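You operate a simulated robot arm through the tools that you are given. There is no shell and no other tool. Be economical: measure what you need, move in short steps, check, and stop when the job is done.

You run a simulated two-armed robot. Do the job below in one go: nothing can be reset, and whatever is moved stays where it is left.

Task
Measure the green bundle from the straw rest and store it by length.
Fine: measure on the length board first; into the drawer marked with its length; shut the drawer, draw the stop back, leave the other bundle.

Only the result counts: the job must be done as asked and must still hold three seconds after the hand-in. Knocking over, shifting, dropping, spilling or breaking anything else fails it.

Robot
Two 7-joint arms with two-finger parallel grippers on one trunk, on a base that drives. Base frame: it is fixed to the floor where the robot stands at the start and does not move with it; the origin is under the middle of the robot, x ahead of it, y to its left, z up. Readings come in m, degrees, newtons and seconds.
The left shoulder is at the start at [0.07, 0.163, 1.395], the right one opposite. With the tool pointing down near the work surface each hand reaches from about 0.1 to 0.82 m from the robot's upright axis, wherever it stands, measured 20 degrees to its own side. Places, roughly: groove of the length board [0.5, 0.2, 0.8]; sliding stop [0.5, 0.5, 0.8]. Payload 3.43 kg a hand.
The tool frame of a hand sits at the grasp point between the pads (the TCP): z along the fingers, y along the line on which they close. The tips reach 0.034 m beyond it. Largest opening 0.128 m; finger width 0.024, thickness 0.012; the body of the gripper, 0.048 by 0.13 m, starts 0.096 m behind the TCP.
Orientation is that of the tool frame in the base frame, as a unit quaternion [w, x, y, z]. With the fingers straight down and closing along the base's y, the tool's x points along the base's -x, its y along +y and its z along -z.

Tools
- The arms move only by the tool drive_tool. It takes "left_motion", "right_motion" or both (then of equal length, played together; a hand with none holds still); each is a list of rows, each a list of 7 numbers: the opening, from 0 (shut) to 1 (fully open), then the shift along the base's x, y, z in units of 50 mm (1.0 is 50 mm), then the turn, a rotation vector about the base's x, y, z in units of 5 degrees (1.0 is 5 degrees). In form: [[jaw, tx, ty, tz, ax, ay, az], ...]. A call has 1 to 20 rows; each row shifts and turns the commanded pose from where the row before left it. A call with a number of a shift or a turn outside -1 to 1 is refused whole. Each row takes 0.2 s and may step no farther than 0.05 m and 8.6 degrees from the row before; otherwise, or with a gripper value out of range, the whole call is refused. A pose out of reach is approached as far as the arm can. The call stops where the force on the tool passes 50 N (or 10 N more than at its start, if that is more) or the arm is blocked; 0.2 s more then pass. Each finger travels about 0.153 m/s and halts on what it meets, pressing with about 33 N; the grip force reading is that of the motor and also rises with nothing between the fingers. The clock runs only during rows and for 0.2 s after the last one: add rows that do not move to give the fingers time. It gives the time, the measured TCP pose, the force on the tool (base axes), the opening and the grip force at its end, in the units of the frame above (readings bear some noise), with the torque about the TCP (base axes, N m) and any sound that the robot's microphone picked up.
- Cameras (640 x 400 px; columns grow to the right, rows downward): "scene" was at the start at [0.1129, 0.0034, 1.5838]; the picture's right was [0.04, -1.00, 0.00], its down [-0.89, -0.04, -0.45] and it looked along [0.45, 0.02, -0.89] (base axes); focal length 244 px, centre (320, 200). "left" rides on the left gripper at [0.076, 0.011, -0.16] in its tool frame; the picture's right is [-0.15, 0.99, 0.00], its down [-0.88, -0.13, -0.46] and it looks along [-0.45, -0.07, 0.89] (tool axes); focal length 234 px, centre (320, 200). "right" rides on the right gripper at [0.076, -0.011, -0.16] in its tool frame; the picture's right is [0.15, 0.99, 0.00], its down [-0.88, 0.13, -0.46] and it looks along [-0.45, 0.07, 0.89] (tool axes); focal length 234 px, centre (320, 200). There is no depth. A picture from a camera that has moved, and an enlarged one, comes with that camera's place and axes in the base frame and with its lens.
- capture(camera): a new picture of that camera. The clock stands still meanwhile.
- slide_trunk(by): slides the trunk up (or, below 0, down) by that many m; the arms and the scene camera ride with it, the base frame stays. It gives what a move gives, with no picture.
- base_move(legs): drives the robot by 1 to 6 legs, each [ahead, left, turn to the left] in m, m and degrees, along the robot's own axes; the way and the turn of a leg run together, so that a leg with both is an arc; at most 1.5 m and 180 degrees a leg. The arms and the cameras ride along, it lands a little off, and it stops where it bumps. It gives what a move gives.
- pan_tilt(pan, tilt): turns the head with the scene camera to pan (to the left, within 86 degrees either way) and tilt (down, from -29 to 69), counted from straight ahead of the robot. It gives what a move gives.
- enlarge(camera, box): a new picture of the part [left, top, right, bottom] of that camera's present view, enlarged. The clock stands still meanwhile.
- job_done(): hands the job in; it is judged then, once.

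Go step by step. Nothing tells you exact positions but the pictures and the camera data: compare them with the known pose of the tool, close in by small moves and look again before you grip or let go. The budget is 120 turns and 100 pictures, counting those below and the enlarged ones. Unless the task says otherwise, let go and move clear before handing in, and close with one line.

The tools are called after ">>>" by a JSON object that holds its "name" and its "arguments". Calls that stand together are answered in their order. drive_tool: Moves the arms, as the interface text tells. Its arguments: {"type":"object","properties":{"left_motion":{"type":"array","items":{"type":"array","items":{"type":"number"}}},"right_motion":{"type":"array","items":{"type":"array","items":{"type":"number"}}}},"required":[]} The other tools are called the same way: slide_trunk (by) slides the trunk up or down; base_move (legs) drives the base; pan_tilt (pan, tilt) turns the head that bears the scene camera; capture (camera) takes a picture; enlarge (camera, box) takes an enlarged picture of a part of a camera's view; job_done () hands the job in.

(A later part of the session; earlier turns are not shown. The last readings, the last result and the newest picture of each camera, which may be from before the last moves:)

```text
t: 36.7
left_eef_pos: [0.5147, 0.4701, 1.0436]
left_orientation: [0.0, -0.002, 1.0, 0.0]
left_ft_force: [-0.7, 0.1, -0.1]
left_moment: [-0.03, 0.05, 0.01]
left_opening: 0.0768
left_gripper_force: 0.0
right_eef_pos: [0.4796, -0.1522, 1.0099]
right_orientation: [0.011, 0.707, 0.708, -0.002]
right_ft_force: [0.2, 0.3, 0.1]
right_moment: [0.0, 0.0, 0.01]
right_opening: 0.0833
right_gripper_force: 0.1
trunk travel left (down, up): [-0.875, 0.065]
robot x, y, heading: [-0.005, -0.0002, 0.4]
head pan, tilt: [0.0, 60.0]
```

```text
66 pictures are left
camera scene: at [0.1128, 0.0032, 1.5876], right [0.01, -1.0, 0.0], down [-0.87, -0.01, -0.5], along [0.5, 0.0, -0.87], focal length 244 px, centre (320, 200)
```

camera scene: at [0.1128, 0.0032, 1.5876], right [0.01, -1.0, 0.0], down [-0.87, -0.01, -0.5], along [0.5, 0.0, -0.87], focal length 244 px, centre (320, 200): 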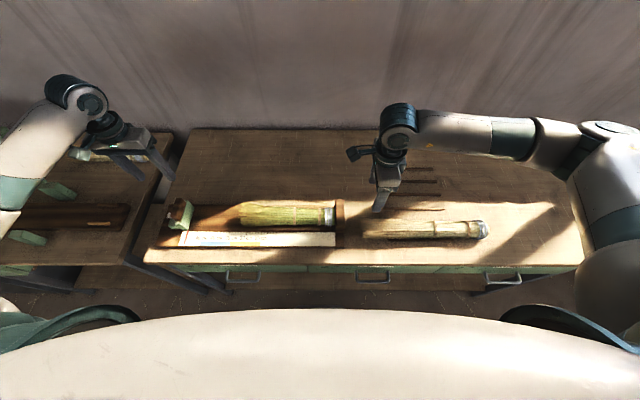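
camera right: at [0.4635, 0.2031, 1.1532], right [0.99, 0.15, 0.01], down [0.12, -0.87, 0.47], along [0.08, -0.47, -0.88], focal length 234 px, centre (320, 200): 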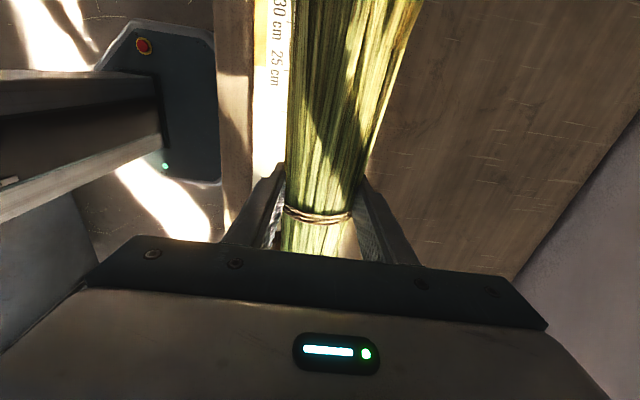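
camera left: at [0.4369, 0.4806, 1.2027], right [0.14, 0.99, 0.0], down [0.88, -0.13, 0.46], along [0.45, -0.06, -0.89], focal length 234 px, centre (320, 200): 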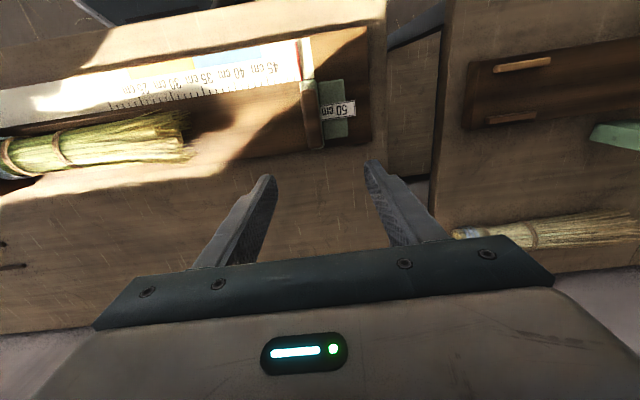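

>>> {"name": "enlarge", "arguments": {"camera": "left", "box": [260, 20, 420, 180]}}

>>> {"name": "enlarge", "arguments": {"camera": "scene", "box": [140, 180, 220, 250]}}

```text
2.50 times, centred on (340, 100) of left
camera zoom: at [0.4369, 0.4806, 1.2027], right [0.14, 0.99, 0.0], down [0.88, -0.13, 0.46], along [0.45, -0.06, -0.89], focal length 585 px, centre (270, 450)
```

zoom: 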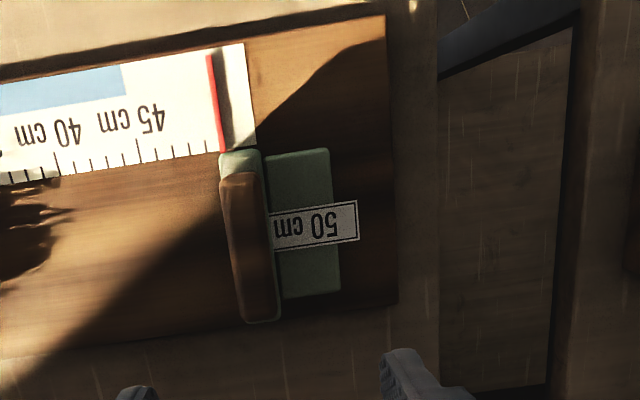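

```text
5.71 times, centred on (180, 215) of scene
camera zoom: at [0.1128, 0.0032, 1.5876], right [0.01, -1.0, 0.0], down [-0.87, -0.01, -0.5], along [0.5, 0.0, -0.87], focal length 1396 px, centre (1120, 114)
```

zoom: 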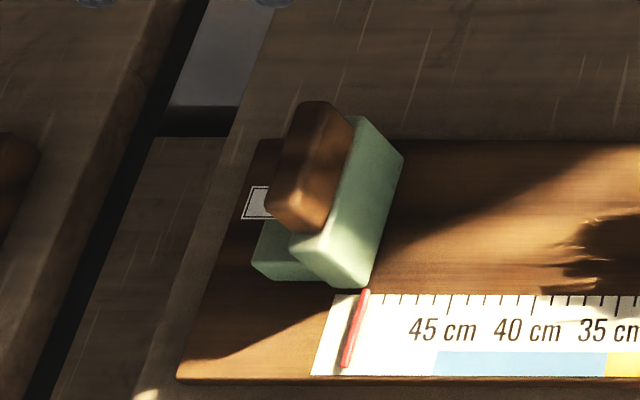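

The stop is a thin upright wall with a brown grip at x≈0.48, y≈0.465, and a label carrier behind it shows "50 cm". I'll push it from behind with closed fingers: first position behind it.

>>> {"name": "drive_tool", "arguments": {"left_motion": [[0, -0.68, 0.5, 0, 0, 0, 0], [0, 0, 0.3, -0.9, 0, 0, 0], [0, 0, 0, -0.9, 0, 0, 0], [0, 0, 0, -0.6, 0, 0, 0], [0, 0, 0, 0, 0, 0, 0]]}}

>>> {"name": "capture", "arguments": {"camera": "left"}}

>>> {"name": "enlarge", "arguments": {"camera": "scene", "box": [110, 150, 238, 250]}}

```text
t: 37.9
left_eef_pos: [0.4779, 0.511, 0.9234]
left_orientation: [0.0, -0.002, 1.0, 0.0]
left_ft_force: [-0.4, -0.1, -0.3]
left_moment: [0.01, -0.02, 0.01]
left_opening: 0.0001
left_gripper_force: 32.6
right_eef_pos: [0.4793, -0.1525, 1.0092]
right_orientation: [0.012, 0.707, 0.707, -0.001]
right_ft_force: [-0.5, 0.3, 0.4]
right_moment: [0.0, 0.03, 0.02]
right_opening: 0.0834
right_gripper_force: 0.0
trunk travel left (down, up): [-0.875, 0.065]
robot x, y, heading: [-0.005, -0.003, 0.6]
head pan, tilt: [0.0, 60.0]
```

```text
63 pictures are left
camera left: at [0.4015, 0.5225, 1.0831], right [0.14, 0.99, 0.0], down [0.88, -0.13, 0.46], along [0.45, -0.06, -0.89], focal length 234 px, centre (320, 200)
```

left: 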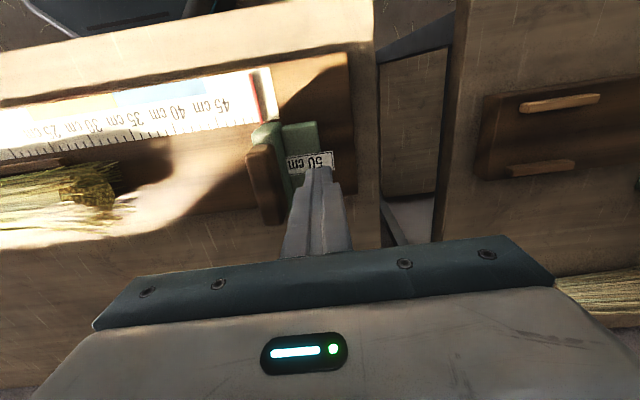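

```text
4.00 times, centred on (174, 200) of scene
camera zoom: at [0.1121, 0.0034, 1.5877], right [0.01, -1.0, 0.0], down [-0.87, -0.01, -0.5], along [0.5, 0.0, -0.87], focal length 977 px, centre (904, 200)
```

zoom: 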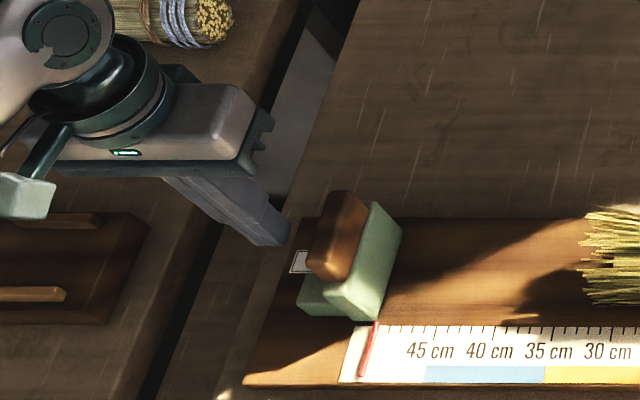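

The fingers are behind the wall. I'll lower to tip height about 0.85 and start pushing right.

>>> {"name": "drive_tool", "arguments": {"left_motion": [[0, 0, 0, -0.4, 0, 0, 0], [0, 0, 0, -0.4, 0, 0, 0], [0, 0, -0.3, 0, 0, 0, 0], [0, 0, -0.3, 0, 0, 0, 0], [0, 0, -0.3, 0, 0, 0, 0], [0, 0, -0.3, 0, 0, 0, 0], [0, 0, 0, 0, 0, 0, 0]]}}

>>> {"name": "enlarge", "arguments": {"camera": "scene", "box": [110, 150, 270, 250]}}

```text
t: 39.5
left_eef_pos: [0.4776, 0.4481, 0.8824]
left_orientation: [0.0, -0.002, 1.0, 0.0]
left_ft_force: [-0.2, 0.5, -0.1]
left_moment: [-0.04, -0.02, 0.01]
left_opening: 0.0
left_gripper_force: 32.8
right_eef_pos: [0.4805, -0.1507, 1.0091]
right_orientation: [0.012, 0.708, 0.706, -0.001]
right_ft_force: [0.5, 0.7, -0.2]
right_moment: [-0.01, 0.02, 0.0]
right_opening: 0.083
right_gripper_force: 0.1
trunk travel left (down, up): [-0.875, 0.065]
robot x, y, heading: [-0.0061, -0.0005, 0.3]
head pan, tilt: [0.0, 60.0]
```

```text
4.00 times, centred on (190, 200) of scene
camera zoom: at [0.1118, 0.0037, 1.5877], right [0.01, -1.0, 0.0], down [-0.87, -0.01, -0.5], along [0.5, 0.0, -0.87], focal length 977 px, centre (840, 200)
```

zoom: 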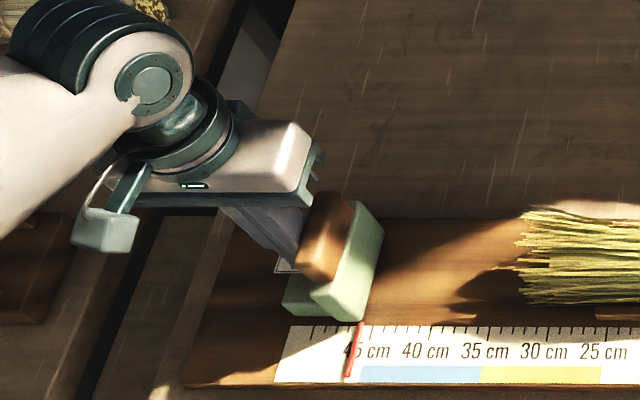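

The stop slides easily and its red cursor moves with it (now about 46 cm). I'll push on towards the bundle.

>>> {"name": "drive_tool", "arguments": {"left_motion": [[0, 0, -0.3, 0, 0, 0, 0], [0, 0, -0.3, 0, 0, 0, 0], [0, 0, -0.3, 0, 0, 0, 0], [0, 0, -0.3, 0, 0, 0, 0], [0, 0, -0.3, 0, 0, 0, 0], [0, 0, -0.3, 0, 0, 0, 0], [0, 0, -0.3, 0, 0, 0, 0], [0, 0, -0.2, 0, 0, 0, 0], [0, 0, 0, 0, 0, 0, 0]]}}

>>> {"name": "enlarge", "arguments": {"camera": "scene", "box": [190, 160, 350, 260]}}

```text
t: 41.5
left_eef_pos: [0.4786, 0.3337, 0.8816]
left_orientation: [0.0, -0.002, 1.0, 0.0]
left_ft_force: [-0.1, -0.3, 0.1]
left_moment: [0.01, 0.0, -0.03]
left_opening: 0.0
left_gripper_force: 33.1
right_eef_pos: [0.4789, -0.1516, 1.009]
right_orientation: [0.012, 0.707, 0.707, -0.001]
right_ft_force: [-0.5, 0.3, -0.5]
right_moment: [0.0, 0.01, 0.0]
right_opening: 0.0832
right_gripper_force: 0.0
trunk travel left (down, up): [-0.875, 0.065]
robot x, y, heading: [-0.0042, -0.0007, 0.4]
head pan, tilt: [0.0, 60.0]
```

```text
4.00 times, centred on (270, 210) of scene
camera zoom: at [0.1119, 0.0035, 1.5877], right [0.01, -1.0, 0.0], down [-0.87, -0.01, -0.5], along [0.5, 0.0, -0.87], focal length 977 px, centre (520, 160)
```

zoom: 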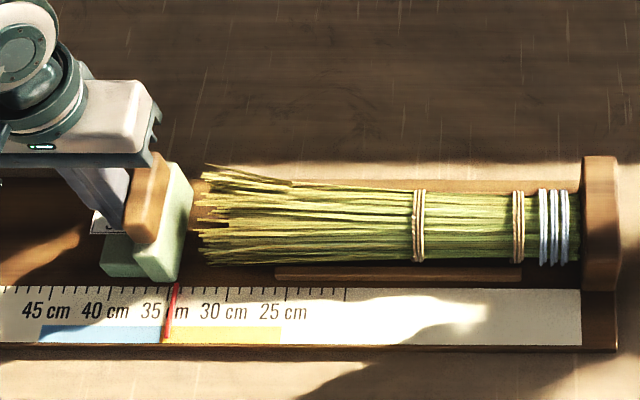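

The cursor now reads about 34.2 cm with a small gap left. I'll push in small steps until it makes contact.

>>> {"name": "drive_tool", "arguments": {"left_motion": [[0, 0, -0.1, 0, 0, 0, 0], [0, 0, -0.1, 0, 0, 0, 0], [0, 0, 0, 0, 0, 0, 0]]}}

>>> {"name": "enlarge", "arguments": {"camera": "scene", "box": [190, 160, 350, 260]}}

```text
t: 42.3
left_eef_pos: [0.4782, 0.3249, 0.8825]
left_orientation: [0.0, -0.002, 1.0, 0.0]
left_ft_force: [0.0, -0.2, -0.2]
left_moment: [0.01, -0.04, -0.03]
left_opening: 0.0001
left_gripper_force: 33.0
right_eef_pos: [0.4788, -0.1518, 1.0098]
right_orientation: [0.012, 0.707, 0.707, -0.001]
right_ft_force: [-0.5, 0.3, -0.5]
right_moment: [0.03, -0.02, -0.02]
right_opening: 0.0832
right_gripper_force: 0.1
trunk travel left (down, up): [-0.875, 0.065]
robot x, y, heading: [-0.0055, 0.0025, -0.0]
head pan, tilt: [0.0, 60.0]
```

```text
4.00 times, centred on (270, 210) of scene
camera zoom: at [0.1118, 0.0037, 1.5877], right [0.01, -1.0, 0.0], down [-0.87, -0.01, -0.5], along [0.5, 0.0, -0.87], focal length 977 px, centre (520, 160)
```

zoom: 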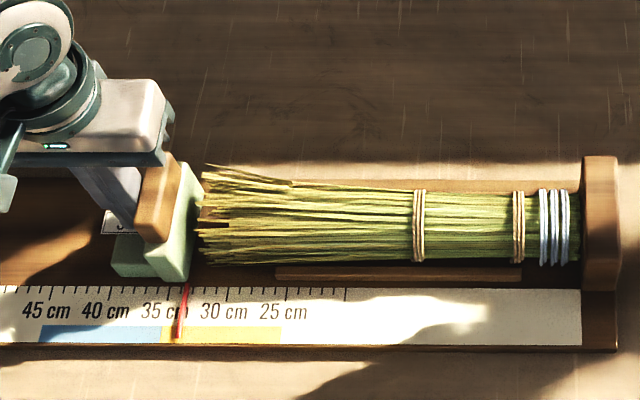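

>>> {"name": "drive_tool", "arguments": {"left_motion": [[0, 0, -0.08, 0, 0, 0, 0], [0, 0, -0.08, 0, 0, 0, 0], [0, 0, 0, 0, 0, 0, 0]]}}

>>> {"name": "enlarge", "arguments": {"camera": "scene", "box": [190, 160, 350, 260]}}

```text
t: 43.1
left_eef_pos: [0.4774, 0.3158, 0.8833]
left_orientation: [0.0, -0.002, 1.0, 0.0]
left_ft_force: [0.7, 0.8, 0.6]
left_moment: [-0.01, -0.04, -0.01]
left_opening: 0.0
left_gripper_force: 32.0
right_eef_pos: [0.4787, -0.1533, 1.0092]
right_orientation: [0.011, 0.707, 0.707, 0.0]
right_ft_force: [-0.2, 0.2, 0.1]
right_moment: [-0.01, 0.01, -0.04]
right_opening: 0.0833
right_gripper_force: 0.3
trunk travel left (down, up): [-0.875, 0.065]
robot x, y, heading: [0.0, -0.0019, 0.2]
head pan, tilt: [0.0, 60.0]
```

```text
4.00 times, centred on (270, 210) of scene
camera zoom: at [0.1119, 0.0035, 1.5877], right [0.01, -1.0, 0.0], down [-0.87, -0.01, -0.5], along [0.5, 0.0, -0.87], focal length 977 px, centre (520, 160)
```

zoom: 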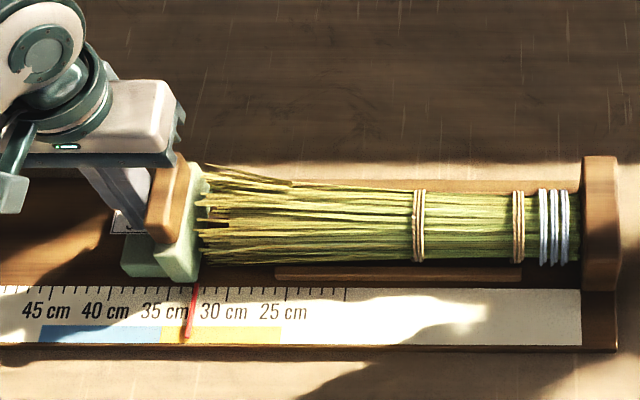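

>>> {"name": "drive_tool", "arguments": {"left_motion": [[0, 0, -0.06, 0, 0, 0, 0], [0, 0, -0.06, 0, 0, 0, 0], [0, 0, 0, 0, 0, 0, 0]]}}

>>> {"name": "enlarge", "arguments": {"camera": "scene", "box": [190, 160, 350, 260]}}

```text
t: 43.9
left_eef_pos: [0.4787, 0.311, 0.8842]
left_orientation: [0.001, -0.003, 1.0, 0.0]
left_ft_force: [0.5, 0.0, 0.0]
left_moment: [-0.02, 0.02, 0.0]
left_opening: 0.0003
left_gripper_force: 32.7
right_eef_pos: [0.4792, -0.1528, 1.0086]
right_orientation: [0.012, 0.707, 0.707, -0.001]
right_ft_force: [-0.5, -0.2, 0.4]
right_moment: [-0.01, -0.04, 0.0]
right_opening: 0.0831
right_gripper_force: 0.0
trunk travel left (down, up): [-0.875, 0.065]
robot x, y, heading: [-0.0065, 0.0024, 0.2]
head pan, tilt: [0.0, 60.0]
```

```text
4.00 times, centred on (270, 210) of scene
camera zoom: at [0.1119, 0.0037, 1.5877], right [0.01, -1.0, 0.0], down [-0.87, -0.01, -0.5], along [0.5, 0.0, -0.87], focal length 977 px, centre (520, 160)
```

zoom: 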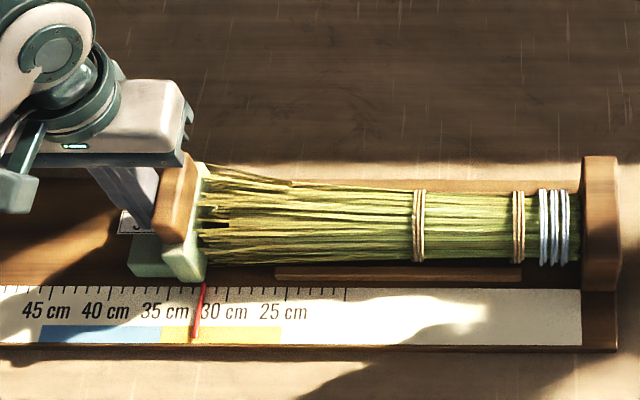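

Reading about 32 cm with no force yet. I'll keep nudging until there's a real contact force.

>>> {"name": "drive_tool", "arguments": {"left_motion": [[0, 0, -0.06, 0, 0, 0, 0], [0, 0, -0.06, 0, 0, 0, 0], [0, 0, 0, 0, 0, 0, 0]]}}

>>> {"name": "enlarge", "arguments": {"camera": "scene", "box": [190, 160, 350, 260]}}

```text
t: 44.7
left_eef_pos: [0.4789, 0.3037, 0.8829]
left_orientation: [0.0, -0.002, 1.0, 0.0]
left_ft_force: [-0.2, 0.2, -0.1]
left_moment: [-0.04, 0.02, -0.03]
left_opening: 0.0
left_gripper_force: 33.5
right_eef_pos: [0.4781, -0.1529, 1.0097]
right_orientation: [0.012, 0.707, 0.707, -0.001]
right_ft_force: [-0.2, -0.1, -0.4]
right_moment: [0.02, -0.01, 0.02]
right_opening: 0.0831
right_gripper_force: 0.1
trunk travel left (down, up): [-0.875, 0.065]
robot x, y, heading: [-0.0065, 0.0036, 0.3]
head pan, tilt: [0.0, 60.0]
```

```text
4.00 times, centred on (270, 210) of scene
camera zoom: at [0.1118, 0.0036, 1.5877], right [0.01, -1.0, 0.0], down [-0.87, -0.01, -0.5], along [0.5, 0.0, -0.87], focal length 977 px, centre (520, 160)
```

zoom: 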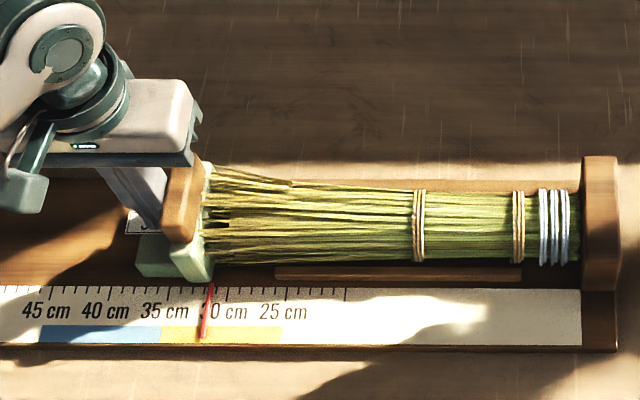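

>>> {"name": "drive_tool", "arguments": {"left_motion": [[0, 0, -0.06, 0, 0, 0, 0], [0, 0, -0.06, 0, 0, 0, 0], [0, 0, 0, 0, 0, 0, 0]]}}

>>> {"name": "enlarge", "arguments": {"camera": "scene", "box": [190, 160, 350, 260]}}

```text
t: 45.5
left_eef_pos: [0.4776, 0.2988, 0.8832]
left_orientation: [0.0, -0.004, 1.0, 0.0]
left_ft_force: [0.6, 0.8, -0.8]
left_moment: [-0.02, 0.03, 0.02]
left_opening: 0.0
left_gripper_force: 32.9
right_eef_pos: [0.4788, -0.153, 1.0102]
right_orientation: [0.012, 0.707, 0.707, 0.0]
right_ft_force: [-0.5, 0.1, -0.1]
right_moment: [-0.01, 0.0, 0.0]
right_opening: 0.0834
right_gripper_force: 0.0
trunk travel left (down, up): [-0.875, 0.065]
robot x, y, heading: [-0.0045, 0.0024, 0.6]
head pan, tilt: [0.0, 60.0]
```

```text
4.00 times, centred on (270, 210) of scene
camera zoom: at [0.1119, 0.0037, 1.5877], right [0.01, -1.0, 0.0], down [-0.87, -0.01, -0.5], along [0.5, 0.0, -0.87], focal length 977 px, centre (520, 160)
```

zoom: 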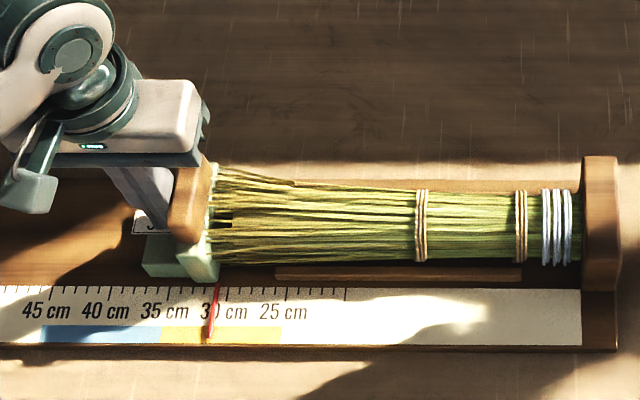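

The bundle itself now shifts slightly towards the fence. A couple more nudges.

>>> {"name": "drive_tool", "arguments": {"left_motion": [[0, 0, -0.06, 0, 0, 0, 0], [0, 0, -0.04, 0, 0, 0, 0], [0, 0, 0, 0, 0, 0, 0]]}}

>>> {"name": "enlarge", "arguments": {"camera": "scene", "box": [190, 160, 350, 260]}}

```text
t: 46.3
left_eef_pos: [0.479, 0.2972, 0.8809]
left_orientation: [0.001, -0.005, 1.0, 0.001]
left_ft_force: [2.1, 21.6, 7.7]
left_moment: [-0.59, 0.17, -0.27]
left_opening: 0.0
left_gripper_force: 33.1
right_eef_pos: [0.4787, -0.1506, 1.0098]
right_orientation: [0.013, 0.707, 0.707, 0.0]
right_ft_force: [0.2, -0.4, -0.2]
right_moment: [0.04, 0.02, 0.0]
right_opening: 0.0829
right_gripper_force: 0.1
trunk travel left (down, up): [-0.875, 0.065]
robot x, y, heading: [-0.0078, -0.0013, 0.5]
head pan, tilt: [0.0, 60.0]
```

```text
4.00 times, centred on (270, 210) of scene
camera zoom: at [0.1116, 0.0068, 1.5878], right [0.01, -1.0, 0.0], down [-0.87, -0.01, -0.5], along [0.5, 0.0, -0.87], focal length 977 px, centre (520, 160)
```

zoom: 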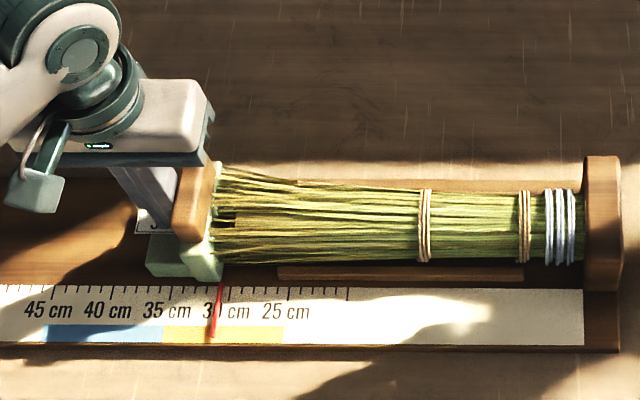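

Firm contact (22 N), cursor at about 30.8 cm, which is in the yellow 25–35 band. I'll check what the stop's label shows.

>>> {"name": "enlarge", "arguments": {"camera": "left", "box": [180, 80, 380, 220]}}

```text
2.86 times, centred on (280, 150) of left
camera zoom: at [0.4016, 0.3078, 1.0417], right [0.14, 0.99, 0.0], down [0.88, -0.12, 0.46], along [0.45, -0.06, -0.89], focal length 669 px, centre (434, 343)
```

zoom: 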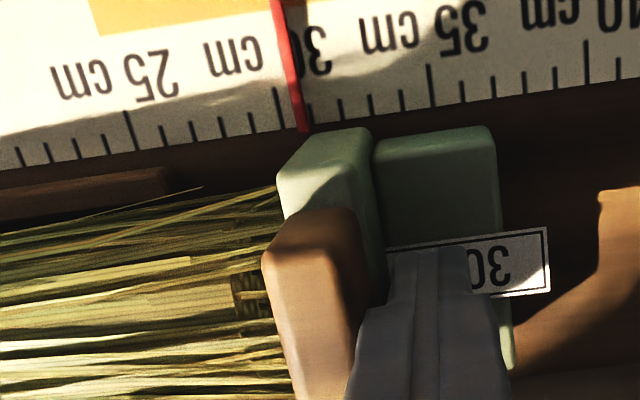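

The label has switched to "30 cm", so the reading is confirmed and the 30 cm (middle) drawer is right. I'll back the left hand off and bring the right hand above the bundle again.

>>> {"name": "drive_tool", "arguments": {"left_motion": [[0, 0, 0.4, 0, 0, 0, 0], [0, 0, 0.4, 0.4, 0, 0, 0], [0, 0, 0.4, 0.8, 0, 0, 0], [0, 0, 0.4, 0.8, 0, 0, 0], [0, 0, 0.8, 0.4, 0, 0, 0], [0, 0, 0, 0, 0, 0, 0], [0, 0, 0, 0, 0, 0, 0]], "right_motion": [[0.65, 0, 0, 0, 0, 0, 0], [0.65, 0, 0, 0, 0, 0, 0], [0.65, 0, 1, 0, 0, 0, 0], [0.65, 0, 1, 0, 0, 0, 0], [0.65, 0, 1, 0, 0, 0, 0], [0.65, 0, 1, 0, 0, 0, 0], [0.65, 0, 1, 0, 0, 0, 0]]}}

>>> {"name": "drive_tool", "arguments": {"right_motion": [[0.65, 0, 0, -0.8, 0, 0, 0], [0.65, 0, 0, -0.8, 0, 0, 0], [0.65, 0, 0, 0, 0, 0, 0]]}}

>>> {"name": "enlarge", "arguments": {"camera": "scene", "box": [190, 160, 350, 260]}}

>>> {"name": "capture", "arguments": {"camera": "right"}}

```text
t: 47.9
left_eef_pos: [0.4799, 0.4143, 1.001]
left_orientation: [0.0, -0.003, 1.0, -0.001]
left_ft_force: [0.1, 0.2, 0.8]
left_moment: [-0.01, -0.01, 0.0]
left_opening: 0.0
left_gripper_force: 32.6
right_eef_pos: [0.4789, 0.1022, 1.0102]
right_orientation: [0.012, 0.707, 0.707, -0.002]
right_ft_force: [0.3, -0.4, 0.4]
right_moment: [-0.01, -0.02, 0.04]
right_opening: 0.0832
right_gripper_force: 0.0
trunk travel left (down, up): [-0.875, 0.065]
robot x, y, heading: [-0.007, 0.0012, 0.1]
head pan, tilt: [0.0, 60.0]
```

```text
t: 48.7
left_eef_pos: [0.4786, 0.411, 1.0029]
left_orientation: [0.0, -0.003, 1.0, 0.001]
left_ft_force: [0.7, 0.0, -0.4]
left_moment: [0.02, 0.0, 0.0]
left_opening: 0.0003
left_gripper_force: 32.6
right_eef_pos: [0.4769, 0.0998, 0.9281]
right_orientation: [0.012, 0.706, 0.708, -0.001]
right_ft_force: [-0.1, 0.0, -0.1]
right_moment: [-0.03, 0.01, 0.0]
right_opening: 0.0832
right_gripper_force: 0.0
trunk travel left (down, up): [-0.875, 0.065]
robot x, y, heading: [-0.0019, 0.002, 0.4]
head pan, tilt: [0.0, 60.0]
```

```text
4.00 times, centred on (270, 210) of scene
camera zoom: at [0.1115, 0.003, 1.5878], right [0.01, -1.0, 0.0], down [-0.87, -0.01, -0.5], along [0.5, 0.0, -0.87], focal length 977 px, centre (520, 160)
```

zoom: 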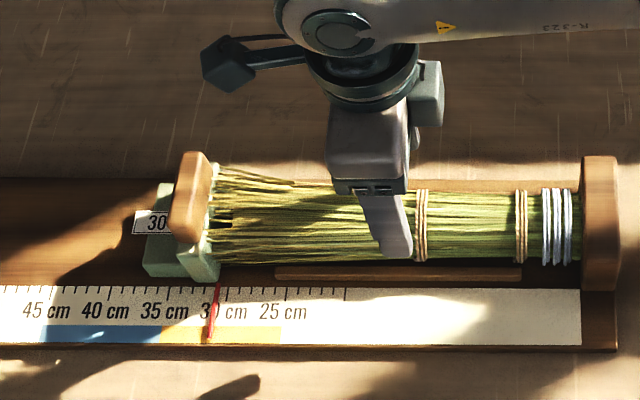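

```text
51 pictures are left
camera right: at [0.4639, 0.1767, 1.0867], right [0.99, 0.15, 0.01], down [0.12, -0.87, 0.47], along [0.08, -0.47, -0.88], focal length 234 px, centre (320, 200)
```

right: 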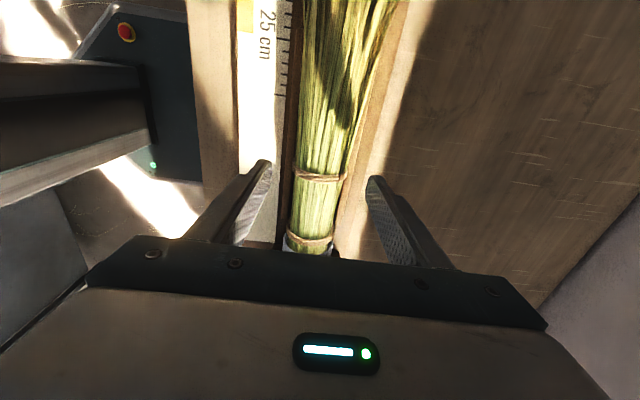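

The label reads 30; the hand is centred over the bundle. I'll descend, grip and lift slightly.

>>> {"name": "drive_tool", "arguments": {"right_motion": [[0.65, 0, 0, -0.8, 0, 0, 0], [0.65, 0, 0, -0.58, 0, 0, 0], [0.65, 0, 0, 0, 0, 0, 0], [0, 0, 0, 0, 0, 0, 0], [0, 0, 0, 0, 0, 0, 0], [0, 0, 0, 0, 0, 0, 0]]}}

```text
t: 50.0
left_eef_pos: [0.4782, 0.4114, 1.0014]
left_orientation: [-0.001, -0.002, 1.0, -0.001]
left_ft_force: [-0.4, 0.1, 0.5]
left_moment: [0.02, 0.06, -0.01]
left_opening: 0.0
left_gripper_force: 32.7
right_eef_pos: [0.4644, 0.1014, 0.856]
right_orientation: [0.003, 0.705, 0.709, -0.009]
right_ft_force: [-18.7, -4.8, 14.0]
right_moment: [-0.52, 0.99, -0.49]
right_opening: 0.0525
right_gripper_force: 32.8
trunk travel left (down, up): [-0.875, 0.065]
robot x, y, heading: [-0.0022, 0.0007, 0.2]
head pan, tilt: [0.0, 60.0]
stopped in row 6 (right hand): the force on the tool passed its limit (the readings are from after the stop); the commanded pose is now the measured one
```

>>> {"name": "enlarge", "arguments": {"camera": "scene", "box": [190, 160, 350, 260]}}

>>> {"name": "capture", "arguments": {"camera": "right"}}

```text
4.00 times, centred on (270, 210) of scene
camera zoom: at [0.1106, 0.0027, 1.5881], right [0.01, -1.0, 0.0], down [-0.87, 0.0, -0.5], along [0.5, 0.0, -0.87], focal length 977 px, centre (520, 160)
```

zoom: 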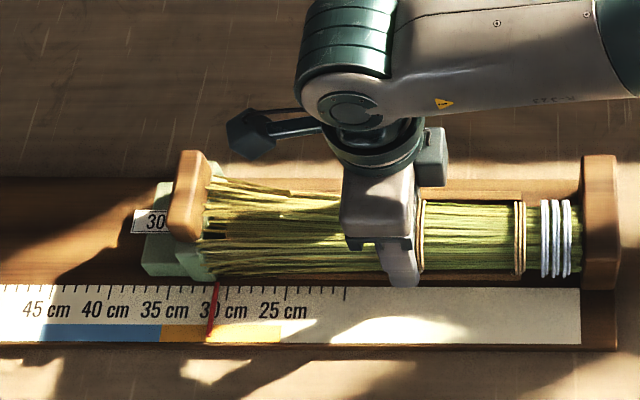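

```text
49 pictures are left
camera right: at [0.4565, 0.1784, 1.0148], right [0.99, 0.15, -0.01], down [0.14, -0.87, 0.47], along [0.06, -0.47, -0.88], focal length 234 px, centre (320, 200)
```

right: 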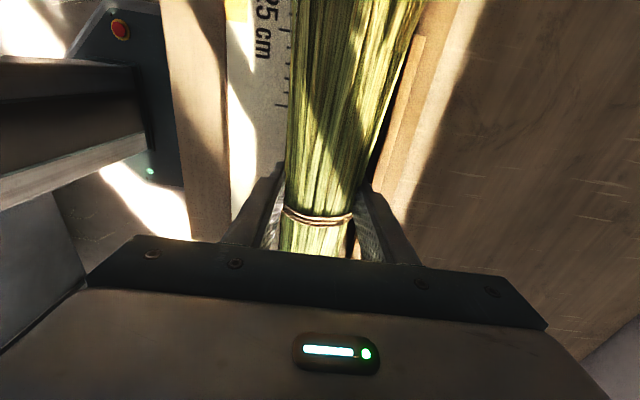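

The near finger braced on the near rail, as before, but the bundle is gripped. I'll lift it.

>>> {"name": "drive_tool", "arguments": {"right_motion": [[0, 0, 0, 0.2, 0, 0, 0], [0, 0, 0, 0.3, 0, 0, 0], [0, 0, 0, 0.6, 0, 0, 0], [0, 0, 0, 0.8, 0, 0, 0], [0, 0, 0, 0.8, 0, 0, 0], [0, 0, 0, 0, 0, 0, 0]]}}

>>> {"name": "enlarge", "arguments": {"camera": "scene", "box": [160, 130, 368, 260]}}

```text
t: 51.4
left_eef_pos: [0.4772, 0.4122, 1.0015]
left_orientation: [0.001, -0.002, 1.0, 0.0]
left_ft_force: [-0.5, -0.4, 0.3]
left_moment: [0.01, 0.01, 0.0]
left_opening: 0.0
left_gripper_force: 32.9
right_eef_pos: [0.4685, 0.1024, 0.9928]
right_orientation: [0.006, 0.706, 0.708, -0.007]
right_ft_force: [0.7, -0.6, -0.7]
right_moment: [0.01, -0.01, 0.0]
right_opening: 0.0515
right_gripper_force: 33.6
trunk travel left (down, up): [-0.875, 0.065]
robot x, y, heading: [-0.0056, 0.0022, 0.6]
head pan, tilt: [0.0, 60.0]
```

```text
3.08 times, centred on (264, 195) of scene
camera zoom: at [0.1109, 0.0035, 1.5877], right [0.01, -1.0, 0.0], down [-0.87, -0.01, -0.5], along [0.5, 0.0, -0.87], focal length 752 px, centre (492, 215)
```

zoom: 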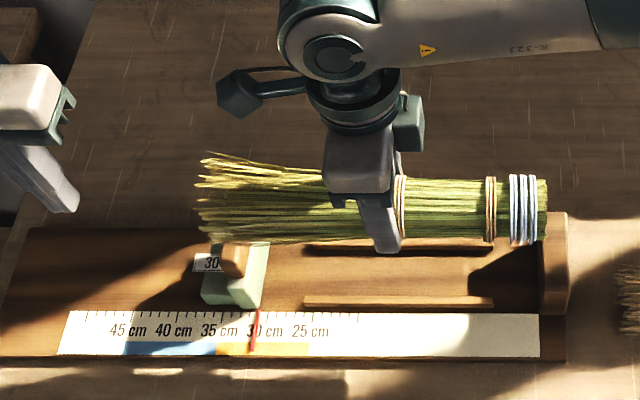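

The bundle is free of the board. Right hand carries it aside to the right; the left hand crosses above the stop to its inner side to draw it back.

>>> {"name": "drive_tool", "arguments": {"left_motion": [[0, 0, 0, 0, 0, 0, 0], [0, 0, 0, 0, 0, 0, 0], [0, 0, 0, 0, 0, 0, 0], [0, 0, 0, 0, 0, 0, 0], [0, 0, -0.95, 0, 0, 0, 0], [0, 0, -0.95, 0, 0, 0, 0], [0, 0, -0.95, 0, 0, 0, 0], [0, 0, -0.85, 0, 0, 0, 0], [0, 0, 0, -0.7, 0, 0, 0], [0, 0, 0, 0, 0, 0, 0]], "right_motion": [[0, 0, 0, 0.5, 0, 0, 0], [0, 0, -1, 0, 0, 0, 0], [0, 0, -1, 0, 0, 0, 0], [0, 0, -1, 0, 0, 0, 0], [0, 0, -1, 0, 0, 0, 0], [0, 0, -1, 0, 0, 0, 0], [0, 0, -1, 0, 0, 0, 0], [0, 0, -1, 0, 0, 0, 0], [0, 0, 0, 0, 0, 0, 0], [0, 0, 0, 0, 0, 0, 0]]}}

>>> {"name": "enlarge", "arguments": {"camera": "scene", "box": [150, 130, 358, 260]}}

>>> {"name": "capture", "arguments": {"camera": "left"}}

```text
t: 53.6
left_eef_pos: [0.4785, 0.2286, 0.9679]
left_orientation: [0.0, -0.003, 1.0, 0.0]
left_ft_force: [0.1, -0.7, -0.1]
left_moment: [0.0, 0.02, 0.01]
left_opening: 0.0
left_gripper_force: 34.1
right_eef_pos: [0.4715, -0.2452, 1.0156]
right_orientation: [0.005, 0.705, 0.709, -0.007]
right_ft_force: [-0.4, 0.8, -0.6]
right_moment: [-0.03, -0.02, 0.03]
right_opening: 0.0518
right_gripper_force: 32.6
trunk travel left (down, up): [-0.875, 0.065]
robot x, y, heading: [-0.0078, 0.0033, 0.3]
head pan, tilt: [0.0, 60.0]
```

```text
3.08 times, centred on (254, 195) of scene
camera zoom: at [0.1109, 0.0037, 1.5877], right [0.01, -1.0, 0.0], down [-0.87, -0.01, -0.5], along [0.5, 0.0, -0.87], focal length 752 px, centre (523, 215)
```

zoom: 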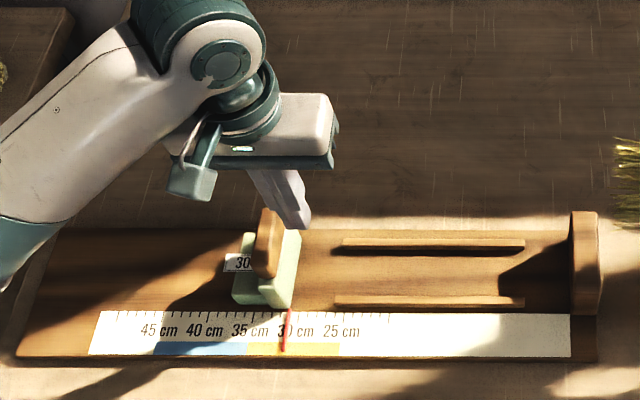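

```text
46 pictures are left
camera left: at [0.4024, 0.2393, 1.1266], right [0.14, 0.99, 0.0], down [0.88, -0.12, 0.46], along [0.45, -0.06, -0.89], focal length 234 px, centre (320, 200)
```

left: 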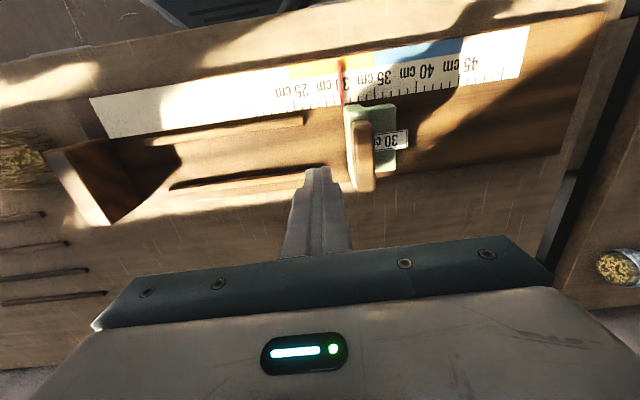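

Clear on the inner side. I'll lower and push the stop back left towards its home at 50 cm.

>>> {"name": "drive_tool", "arguments": {"left_motion": [[0, 0, 0, -0.9, 0, 0, 0], [0, 0, 0, -0.8, 0, 0, 0], [0, 0, 0.35, 0, 0, 0, 0], [0, 0, 0.35, 0, 0, 0, 0], [0, 0, 0.35, 0, 0, 0, 0], [0, 0, 0.35, 0, 0, 0, 0], [0, 0, 0.35, 0, 0, 0, 0], [0, 0, 0.35, 0, 0, 0, 0], [0, 0, 0.35, 0, 0, 0, 0], [0, 0, 0.35, 0, 0, 0, 0], [0, 0, 0.35, 0, 0, 0, 0], [0, 0, 0.35, 0, 0, 0, 0], [0, 0, 0.35, 0, 0, 0, 0], [0, 0, 0.1, 0, 0, 0, 0], [0, 0, 0, 0, 0, 0, 0]]}}

>>> {"name": "enlarge", "arguments": {"camera": "scene", "box": [120, 150, 280, 250]}}

```text
t: 56.8
left_eef_pos: [0.4776, 0.4247, 0.8808]
left_orientation: [0.0, -0.003, 1.0, 0.0]
left_ft_force: [0.3, -0.7, -0.2]
left_moment: [0.01, 0.0, -0.02]
left_opening: 0.0003
left_gripper_force: 32.6
right_eef_pos: [0.4706, -0.2465, 1.017]
right_orientation: [0.005, 0.705, 0.709, -0.007]
right_ft_force: [-0.2, -0.6, -0.9]
right_moment: [0.0, -0.02, 0.02]
right_opening: 0.0514
right_gripper_force: 33.0
trunk travel left (down, up): [-0.875, 0.065]
robot x, y, heading: [-0.0042, 0.0044, 0.6]
head pan, tilt: [0.0, 60.0]
```

```text
4.00 times, centred on (200, 200) of scene
camera zoom: at [0.1109, 0.0032, 1.5877], right [0.01, -1.0, 0.0], down [-0.87, -0.01, -0.5], along [0.5, 0.0, -0.87], focal length 977 px, centre (800, 200)
```

zoom: 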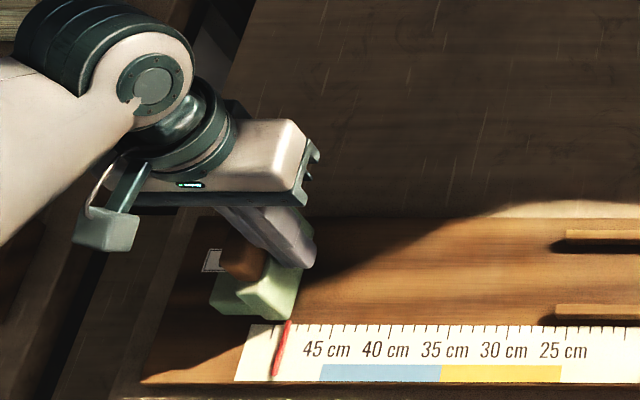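

Cursor at about 48.6; the start was about 50. I'll push further until it reaches its end stop.

>>> {"name": "drive_tool", "arguments": {"left_motion": [[0, 0, 0.16, 0, 0, 0, 0], [0, 0, 0.1, 0, 0, 0, 0], [0, 0, 0, 0, 0, 0, 0]]}}

>>> {"name": "enlarge", "arguments": {"camera": "scene", "box": [120, 150, 280, 250]}}

```text
t: 57.6
left_eef_pos: [0.478, 0.4372, 0.8801]
left_orientation: [0.0, -0.003, 1.0, 0.0]
left_ft_force: [-0.4, -0.2, 0.4]
left_moment: [0.01, -0.02, -0.04]
left_opening: 0.0001
left_gripper_force: 32.7
right_eef_pos: [0.4713, -0.2468, 1.016]
right_orientation: [0.006, 0.706, 0.708, -0.007]
right_ft_force: [-0.3, -0.2, -0.9]
right_moment: [0.0, 0.01, -0.01]
right_opening: 0.0517
right_gripper_force: 32.7
trunk travel left (down, up): [-0.875, 0.065]
robot x, y, heading: [-0.0054, 0.0018, 0.1]
head pan, tilt: [0.0, 60.0]
```

```text
4.00 times, centred on (200, 200) of scene
camera zoom: at [0.1109, 0.0031, 1.5877], right [0.01, -1.0, 0.0], down [-0.87, -0.01, -0.5], along [0.5, 0.0, -0.87], focal length 977 px, centre (800, 200)
```

zoom: 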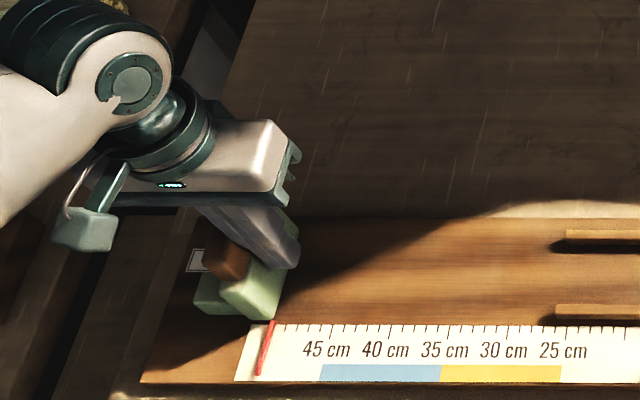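

The stop is home at 50. I'll lift the left hand clear, then back off and shift right to face the 30 cm drawer with the left hand.

>>> {"name": "drive_tool", "arguments": {"left_motion": [[0, 0, -0.3, 0, 0, 0, 0], [0, 0, 0, 0.9, 0, 0, 0], [0, 0, 0, 0.9, 0, 0, 0], [0, 0, 0, 0.9, 0, 0, 0], [0.6, 0, 0, 0, 0, 0, 0]]}}

>>> {"name": "base_move", "arguments": {"legs": [[-0.5, 0, 0], [0, -0.35, 0]]}}

>>> {"name": "pan_tilt", "arguments": {"pan": 15, "tilt": 50}}

>>> {"name": "capture", "arguments": {"camera": "scene"}}

```text
t: 58.8
left_eef_pos: [0.4755, 0.4234, 1.0169]
left_orientation: [0.001, -0.002, 1.0, 0.001]
left_ft_force: [0.5, 0.3, -0.7]
left_moment: [-0.01, -0.01, 0.02]
left_opening: 0.0767
left_gripper_force: 0.1
right_eef_pos: [0.4708, -0.2453, 1.016]
right_orientation: [0.006, 0.706, 0.708, -0.007]
right_ft_force: [0.4, -0.1, -0.8]
right_moment: [0.04, -0.01, 0.0]
right_opening: 0.0516
right_gripper_force: 32.7
trunk travel left (down, up): [-0.875, 0.065]
robot x, y, heading: [-0.0104, 0.0013, 0.3]
head pan, tilt: [0.0, 60.0]
```

```text
t: 62.9
left_eef_pos: [-0.0312, 0.2689, 1.0218]
left_orientation: [0.004, -0.017, 1.0, 0.001]
left_ft_force: [-1.3, -0.5, 1.6]
left_moment: [0.07, -0.13, 0.01]
left_opening: 0.0768
left_gripper_force: 0.1
right_eef_pos: [-0.0177, -0.4007, 1.0195]
right_orientation: [0.008, 0.696, 0.718, -0.004]
right_ft_force: [-1.7, -1.7, -0.1]
right_moment: [0.09, -0.13, 0.01]
right_opening: 0.0514
right_gripper_force: 32.9
trunk travel left (down, up): [-0.875, 0.065]
robot x, y, heading: [-0.4885, -0.1649, 2.0]
head pan, tilt: [0.0, 60.0]
stopped in leg 2: the robot was blocked; the commanded pose is now the measured one
```

```text
t: 63.7
left_eef_pos: [-0.0185, 0.2678, 1.0153]
left_orientation: [-0.001, -0.016, 1.0, 0.001]
left_ft_force: [0.2, -0.3, 0.8]
left_moment: [0.04, 0.0, 0.02]
left_opening: 0.0769
left_gripper_force: 0.1
right_eef_pos: [-0.005, -0.3998, 1.0139]
right_orientation: [0.005, 0.696, 0.718, -0.007]
right_ft_force: [-0.1, -0.3, -0.7]
right_moment: [0.06, 0.04, 0.03]
right_opening: 0.0515
right_gripper_force: 32.5
trunk travel left (down, up): [-0.875, 0.065]
robot x, y, heading: [-0.4877, -0.1668, 1.9]
head pan, tilt: [15.0, 50.0]
```

```text
43 pictures are left
camera scene: at [-0.3634, -0.1414, 1.6], right [0.29, -0.96, 0.0], down [-0.73, -0.22, -0.64], along [0.61, 0.19, -0.77], focal length 244 px, centre (320, 200)
```

scene: 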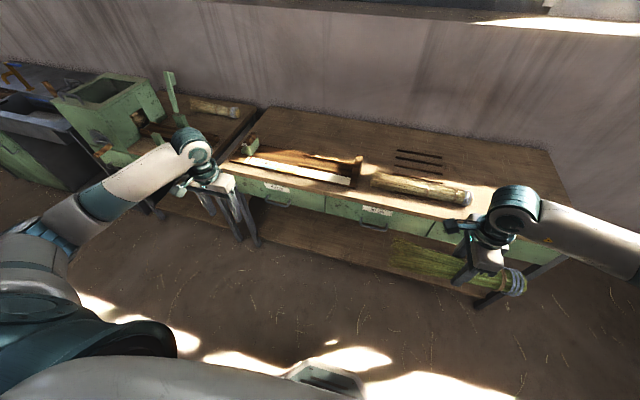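

The sideways move was blocked at y≈-0.167; I'll look right to see what's there.

>>> {"name": "pan_tilt", "arguments": {"pan": -70, "tilt": 55}}

>>> {"name": "capture", "arguments": {"camera": "scene"}}

```text
t: 65.2
left_eef_pos: [-0.0201, 0.2684, 1.0156]
left_orientation: [-0.001, -0.018, 1.0, -0.001]
left_ft_force: [-0.6, -0.2, 0.0]
left_moment: [0.0, 0.01, 0.02]
left_opening: 0.0768
left_gripper_force: 0.0
right_eef_pos: [-0.0068, -0.3988, 1.0154]
right_orientation: [0.006, 0.696, 0.718, -0.008]
right_ft_force: [0.0, -0.3, -1.1]
right_moment: [-0.01, -0.02, -0.01]
right_opening: 0.0514
right_gripper_force: 32.9
trunk travel left (down, up): [-0.875, 0.065]
robot x, y, heading: [-0.4897, -0.1652, 1.9]
head pan, tilt: [-70.0, 55.0]
```

```text
42 pictures are left
camera scene: at [-0.413, -0.2288, 1.5938], right [-0.93, -0.38, 0.0], down [-0.31, 0.76, -0.57], along [0.22, -0.53, -0.82], focal length 244 px, centre (320, 200)
```

scene: 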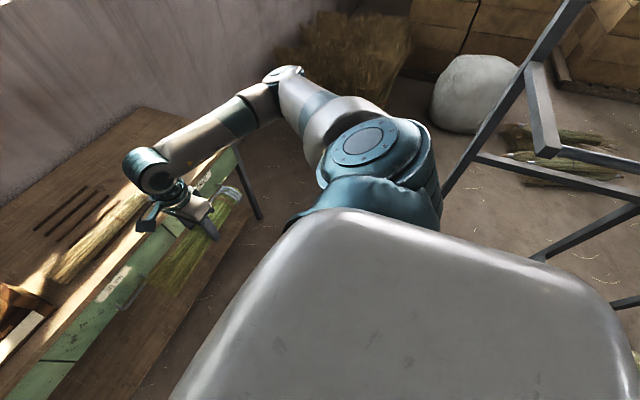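

A steel frame stands to the right rear; I'll keep clear of it. Moving forward-left and straightening the heading, then I'll look at the drawer handle.

>>> {"name": "base_move", "arguments": {"legs": [[0.12, 0.04, -1.9]]}}

>>> {"name": "drive_tool", "arguments": {"right_motion": [[0, 0, -1, 0, 0, 0, 0], [0, 0, -1, 0, 0, 0, 0], [0, 0, -0.4, 0.8, 0, 0, 0], [0, 0, 0, 0.8, 0, 0, 0]]}}

>>> {"name": "pan_tilt", "arguments": {"pan": 0, "tilt": 50}}

>>> {"name": "capture", "arguments": {"camera": "scene"}}

```text
t: 66.5
left_eef_pos: [0.1112, 0.2971, 1.0165]
left_orientation: [0.0, -0.002, 1.0, -0.002]
left_ft_force: [-0.3, -0.6, 0.0]
left_moment: [-0.01, -0.04, 0.0]
left_opening: 0.0767
left_gripper_force: 0.2
right_eef_pos: [0.1032, -0.3702, 1.0159]
right_orientation: [0.006, 0.706, 0.708, -0.008]
right_ft_force: [0.8, -0.7, -1.0]
right_moment: [0.0, -0.01, 0.03]
right_opening: 0.0514
right_gripper_force: 32.3
trunk travel left (down, up): [-0.875, 0.065]
robot x, y, heading: [-0.3706, -0.1214, 0.3]
head pan, tilt: [-70.0, 55.0]
```

```text
t: 67.5
left_eef_pos: [0.1099, 0.2979, 1.0157]
left_orientation: [-0.001, -0.002, 1.0, 0.0]
left_ft_force: [-0.3, -0.1, -0.9]
left_moment: [-0.03, -0.02, -0.02]
left_opening: 0.077
left_gripper_force: 0.1
right_eef_pos: [0.1021, -0.4919, 1.097]
right_orientation: [0.005, 0.706, 0.708, -0.008]
right_ft_force: [0.3, 0.5, -1.5]
right_moment: [-0.01, -0.01, 0.0]
right_opening: 0.0514
right_gripper_force: 33.0
trunk travel left (down, up): [-0.875, 0.065]
robot x, y, heading: [-0.3677, -0.1203, 0.2]
head pan, tilt: [-70.0, 55.0]
```

```text
t: 68.9
left_eef_pos: [0.1113, 0.2985, 1.0154]
left_orientation: [-0.001, -0.002, 1.0, -0.001]
left_ft_force: [0.6, -0.2, 0.5]
left_moment: [0.0, 0.0, 0.04]
left_opening: 0.077
left_gripper_force: 0.0
right_eef_pos: [0.1039, -0.4911, 1.0971]
right_orientation: [0.006, 0.707, 0.708, -0.008]
right_ft_force: [-0.9, -0.2, -0.3]
right_moment: [0.02, -0.03, -0.03]
right_opening: 0.0514
right_gripper_force: 33.5
trunk travel left (down, up): [-0.875, 0.065]
robot x, y, heading: [-0.372, -0.1231, 0.4]
head pan, tilt: [0.0, 50.0]
```

```text
41 pictures are left
camera scene: at [-0.2436, -0.1202, 1.6002], right [0.0, -1.0, 0.0], down [-0.77, 0.0, -0.64], along [0.64, 0.0, -0.77], focal length 244 px, centre (320, 200)
```

scene: 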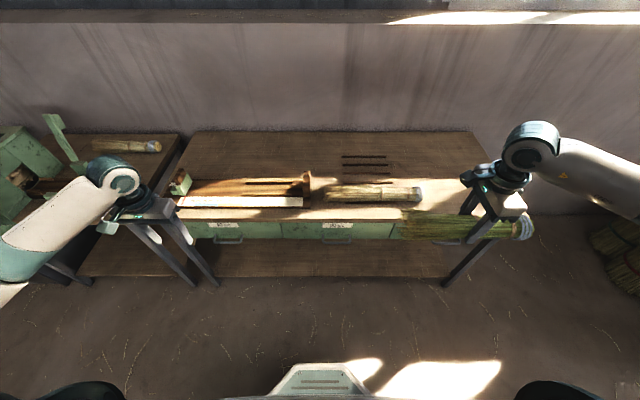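

>>> {"name": "enlarge", "arguments": {"camera": "scene", "box": [274, 200, 402, 280]}}

```text
5.00 times, centred on (338, 240) of scene
camera zoom: at [-0.2436, -0.1202, 1.6002], right [0.0, -1.0, 0.0], down [-0.77, 0.0, -0.64], along [0.64, 0.0, -0.77], focal length 1221 px, centre (230, 0)
```

zoom: 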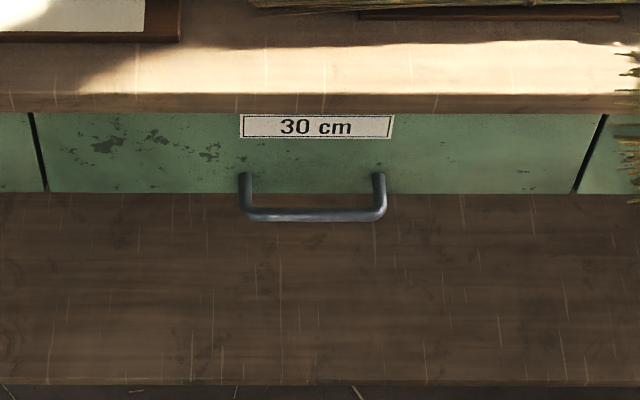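

The handle bar is at about x 0.297, y −0.19 (±0.06), z 0.655, sticking out ~4 cm from the drawer face. I'll hook the left fingers behind it: lower the trunk 0.15, bring the left hand over to y −0.19, and tilt it 20°.

>>> {"name": "slide_trunk", "arguments": {"by": -0.15}}

>>> {"name": "drive_tool", "arguments": {"left_motion": [[0.4, 0, -1, 0, 0, 0, 0], [0.4, 0, -1, 0, 0, 0, 0], [0.4, 0, -1, 0, 0, 0, 0], [0.4, 0, -1, 0, 0, 0, 0], [0.4, 0, -1, 0, 0, 0, 0], [0.4, 0, -1, 0, 0, -1, 0], [0.4, 0, -1, 0, 0, -1, 0], [0.4, 0, -1, 0, 0, -1, 0], [0.4, 0, -1, 0, 0, -1, 0], [0.4, 0, -0.78, 0, 0, 0, 0], [0.4, 0.9, 0, 0, 0, 0, 0], [0.4, 0.9, 0, 0, 0, 0, 0], [0.4, 0.9, 0, 0, 0, 0, 0], [0.4, 0.6, 0, -0.5, 0, 0, 0], [0.4, 0, 0, 0, 0, 0, 0]]}}

>>> {"name": "capture", "arguments": {"camera": "left"}}

>>> {"name": "capture", "arguments": {"camera": "scene"}}

```text
t: 70.7
left_eef_pos: [0.1115, 0.2986, 0.8652]
left_orientation: [-0.002, -0.001, 1.0, -0.001]
left_ft_force: [-0.2, 0.1, -0.7]
left_moment: [0.01, -0.01, 0.03]
left_opening: 0.0768
left_gripper_force: 0.0
right_eef_pos: [0.102, -0.4917, 0.947]
right_orientation: [0.005, 0.706, 0.708, -0.008]
right_ft_force: [0.6, 0.5, -0.6]
right_moment: [0.04, 0.0, 0.02]
right_opening: 0.0519
right_gripper_force: 32.9
trunk travel left (down, up): [-0.725, 0.215]
robot x, y, heading: [-0.3714, -0.1227, -0.0]
head pan, tilt: [0.0, 50.0]
```

```text
t: 73.9
left_eef_pos: [0.2776, -0.1918, 0.8401]
left_orientation: [0.173, -0.002, 0.985, -0.002]
left_ft_force: [0.1, 0.4, 0.4]
left_moment: [0.03, 0.0, 0.0]
left_opening: 0.0513
left_gripper_force: 0.1
right_eef_pos: [0.1036, -0.4926, 0.9465]
right_orientation: [0.006, 0.706, 0.708, -0.008]
right_ft_force: [-0.9, 0.3, -0.9]
right_moment: [0.03, -0.03, 0.0]
right_opening: 0.0513
right_gripper_force: 33.3
trunk travel left (down, up): [-0.725, 0.215]
robot x, y, heading: [-0.3714, -0.1215, 0.4]
head pan, tilt: [0.0, 50.0]
```

```text
39 pictures are left
camera left: at [0.1504, -0.18, 0.9644], right [0.14, 0.99, 0.05], down [0.67, -0.13, 0.73], along [0.73, -0.07, -0.68], focal length 234 px, centre (320, 200)
```

left: 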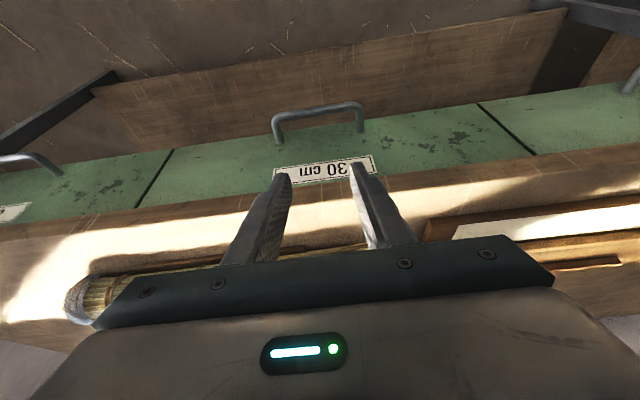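

```text
38 pictures are left
camera scene: at [-0.2442, -0.1201, 1.4503], right [0.0, -1.0, 0.0], down [-0.77, 0.0, -0.64], along [0.64, 0.0, -0.77], focal length 244 px, centre (320, 200)
```

scene: 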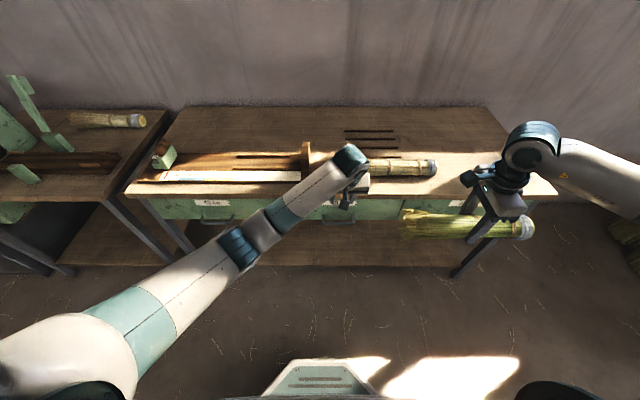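

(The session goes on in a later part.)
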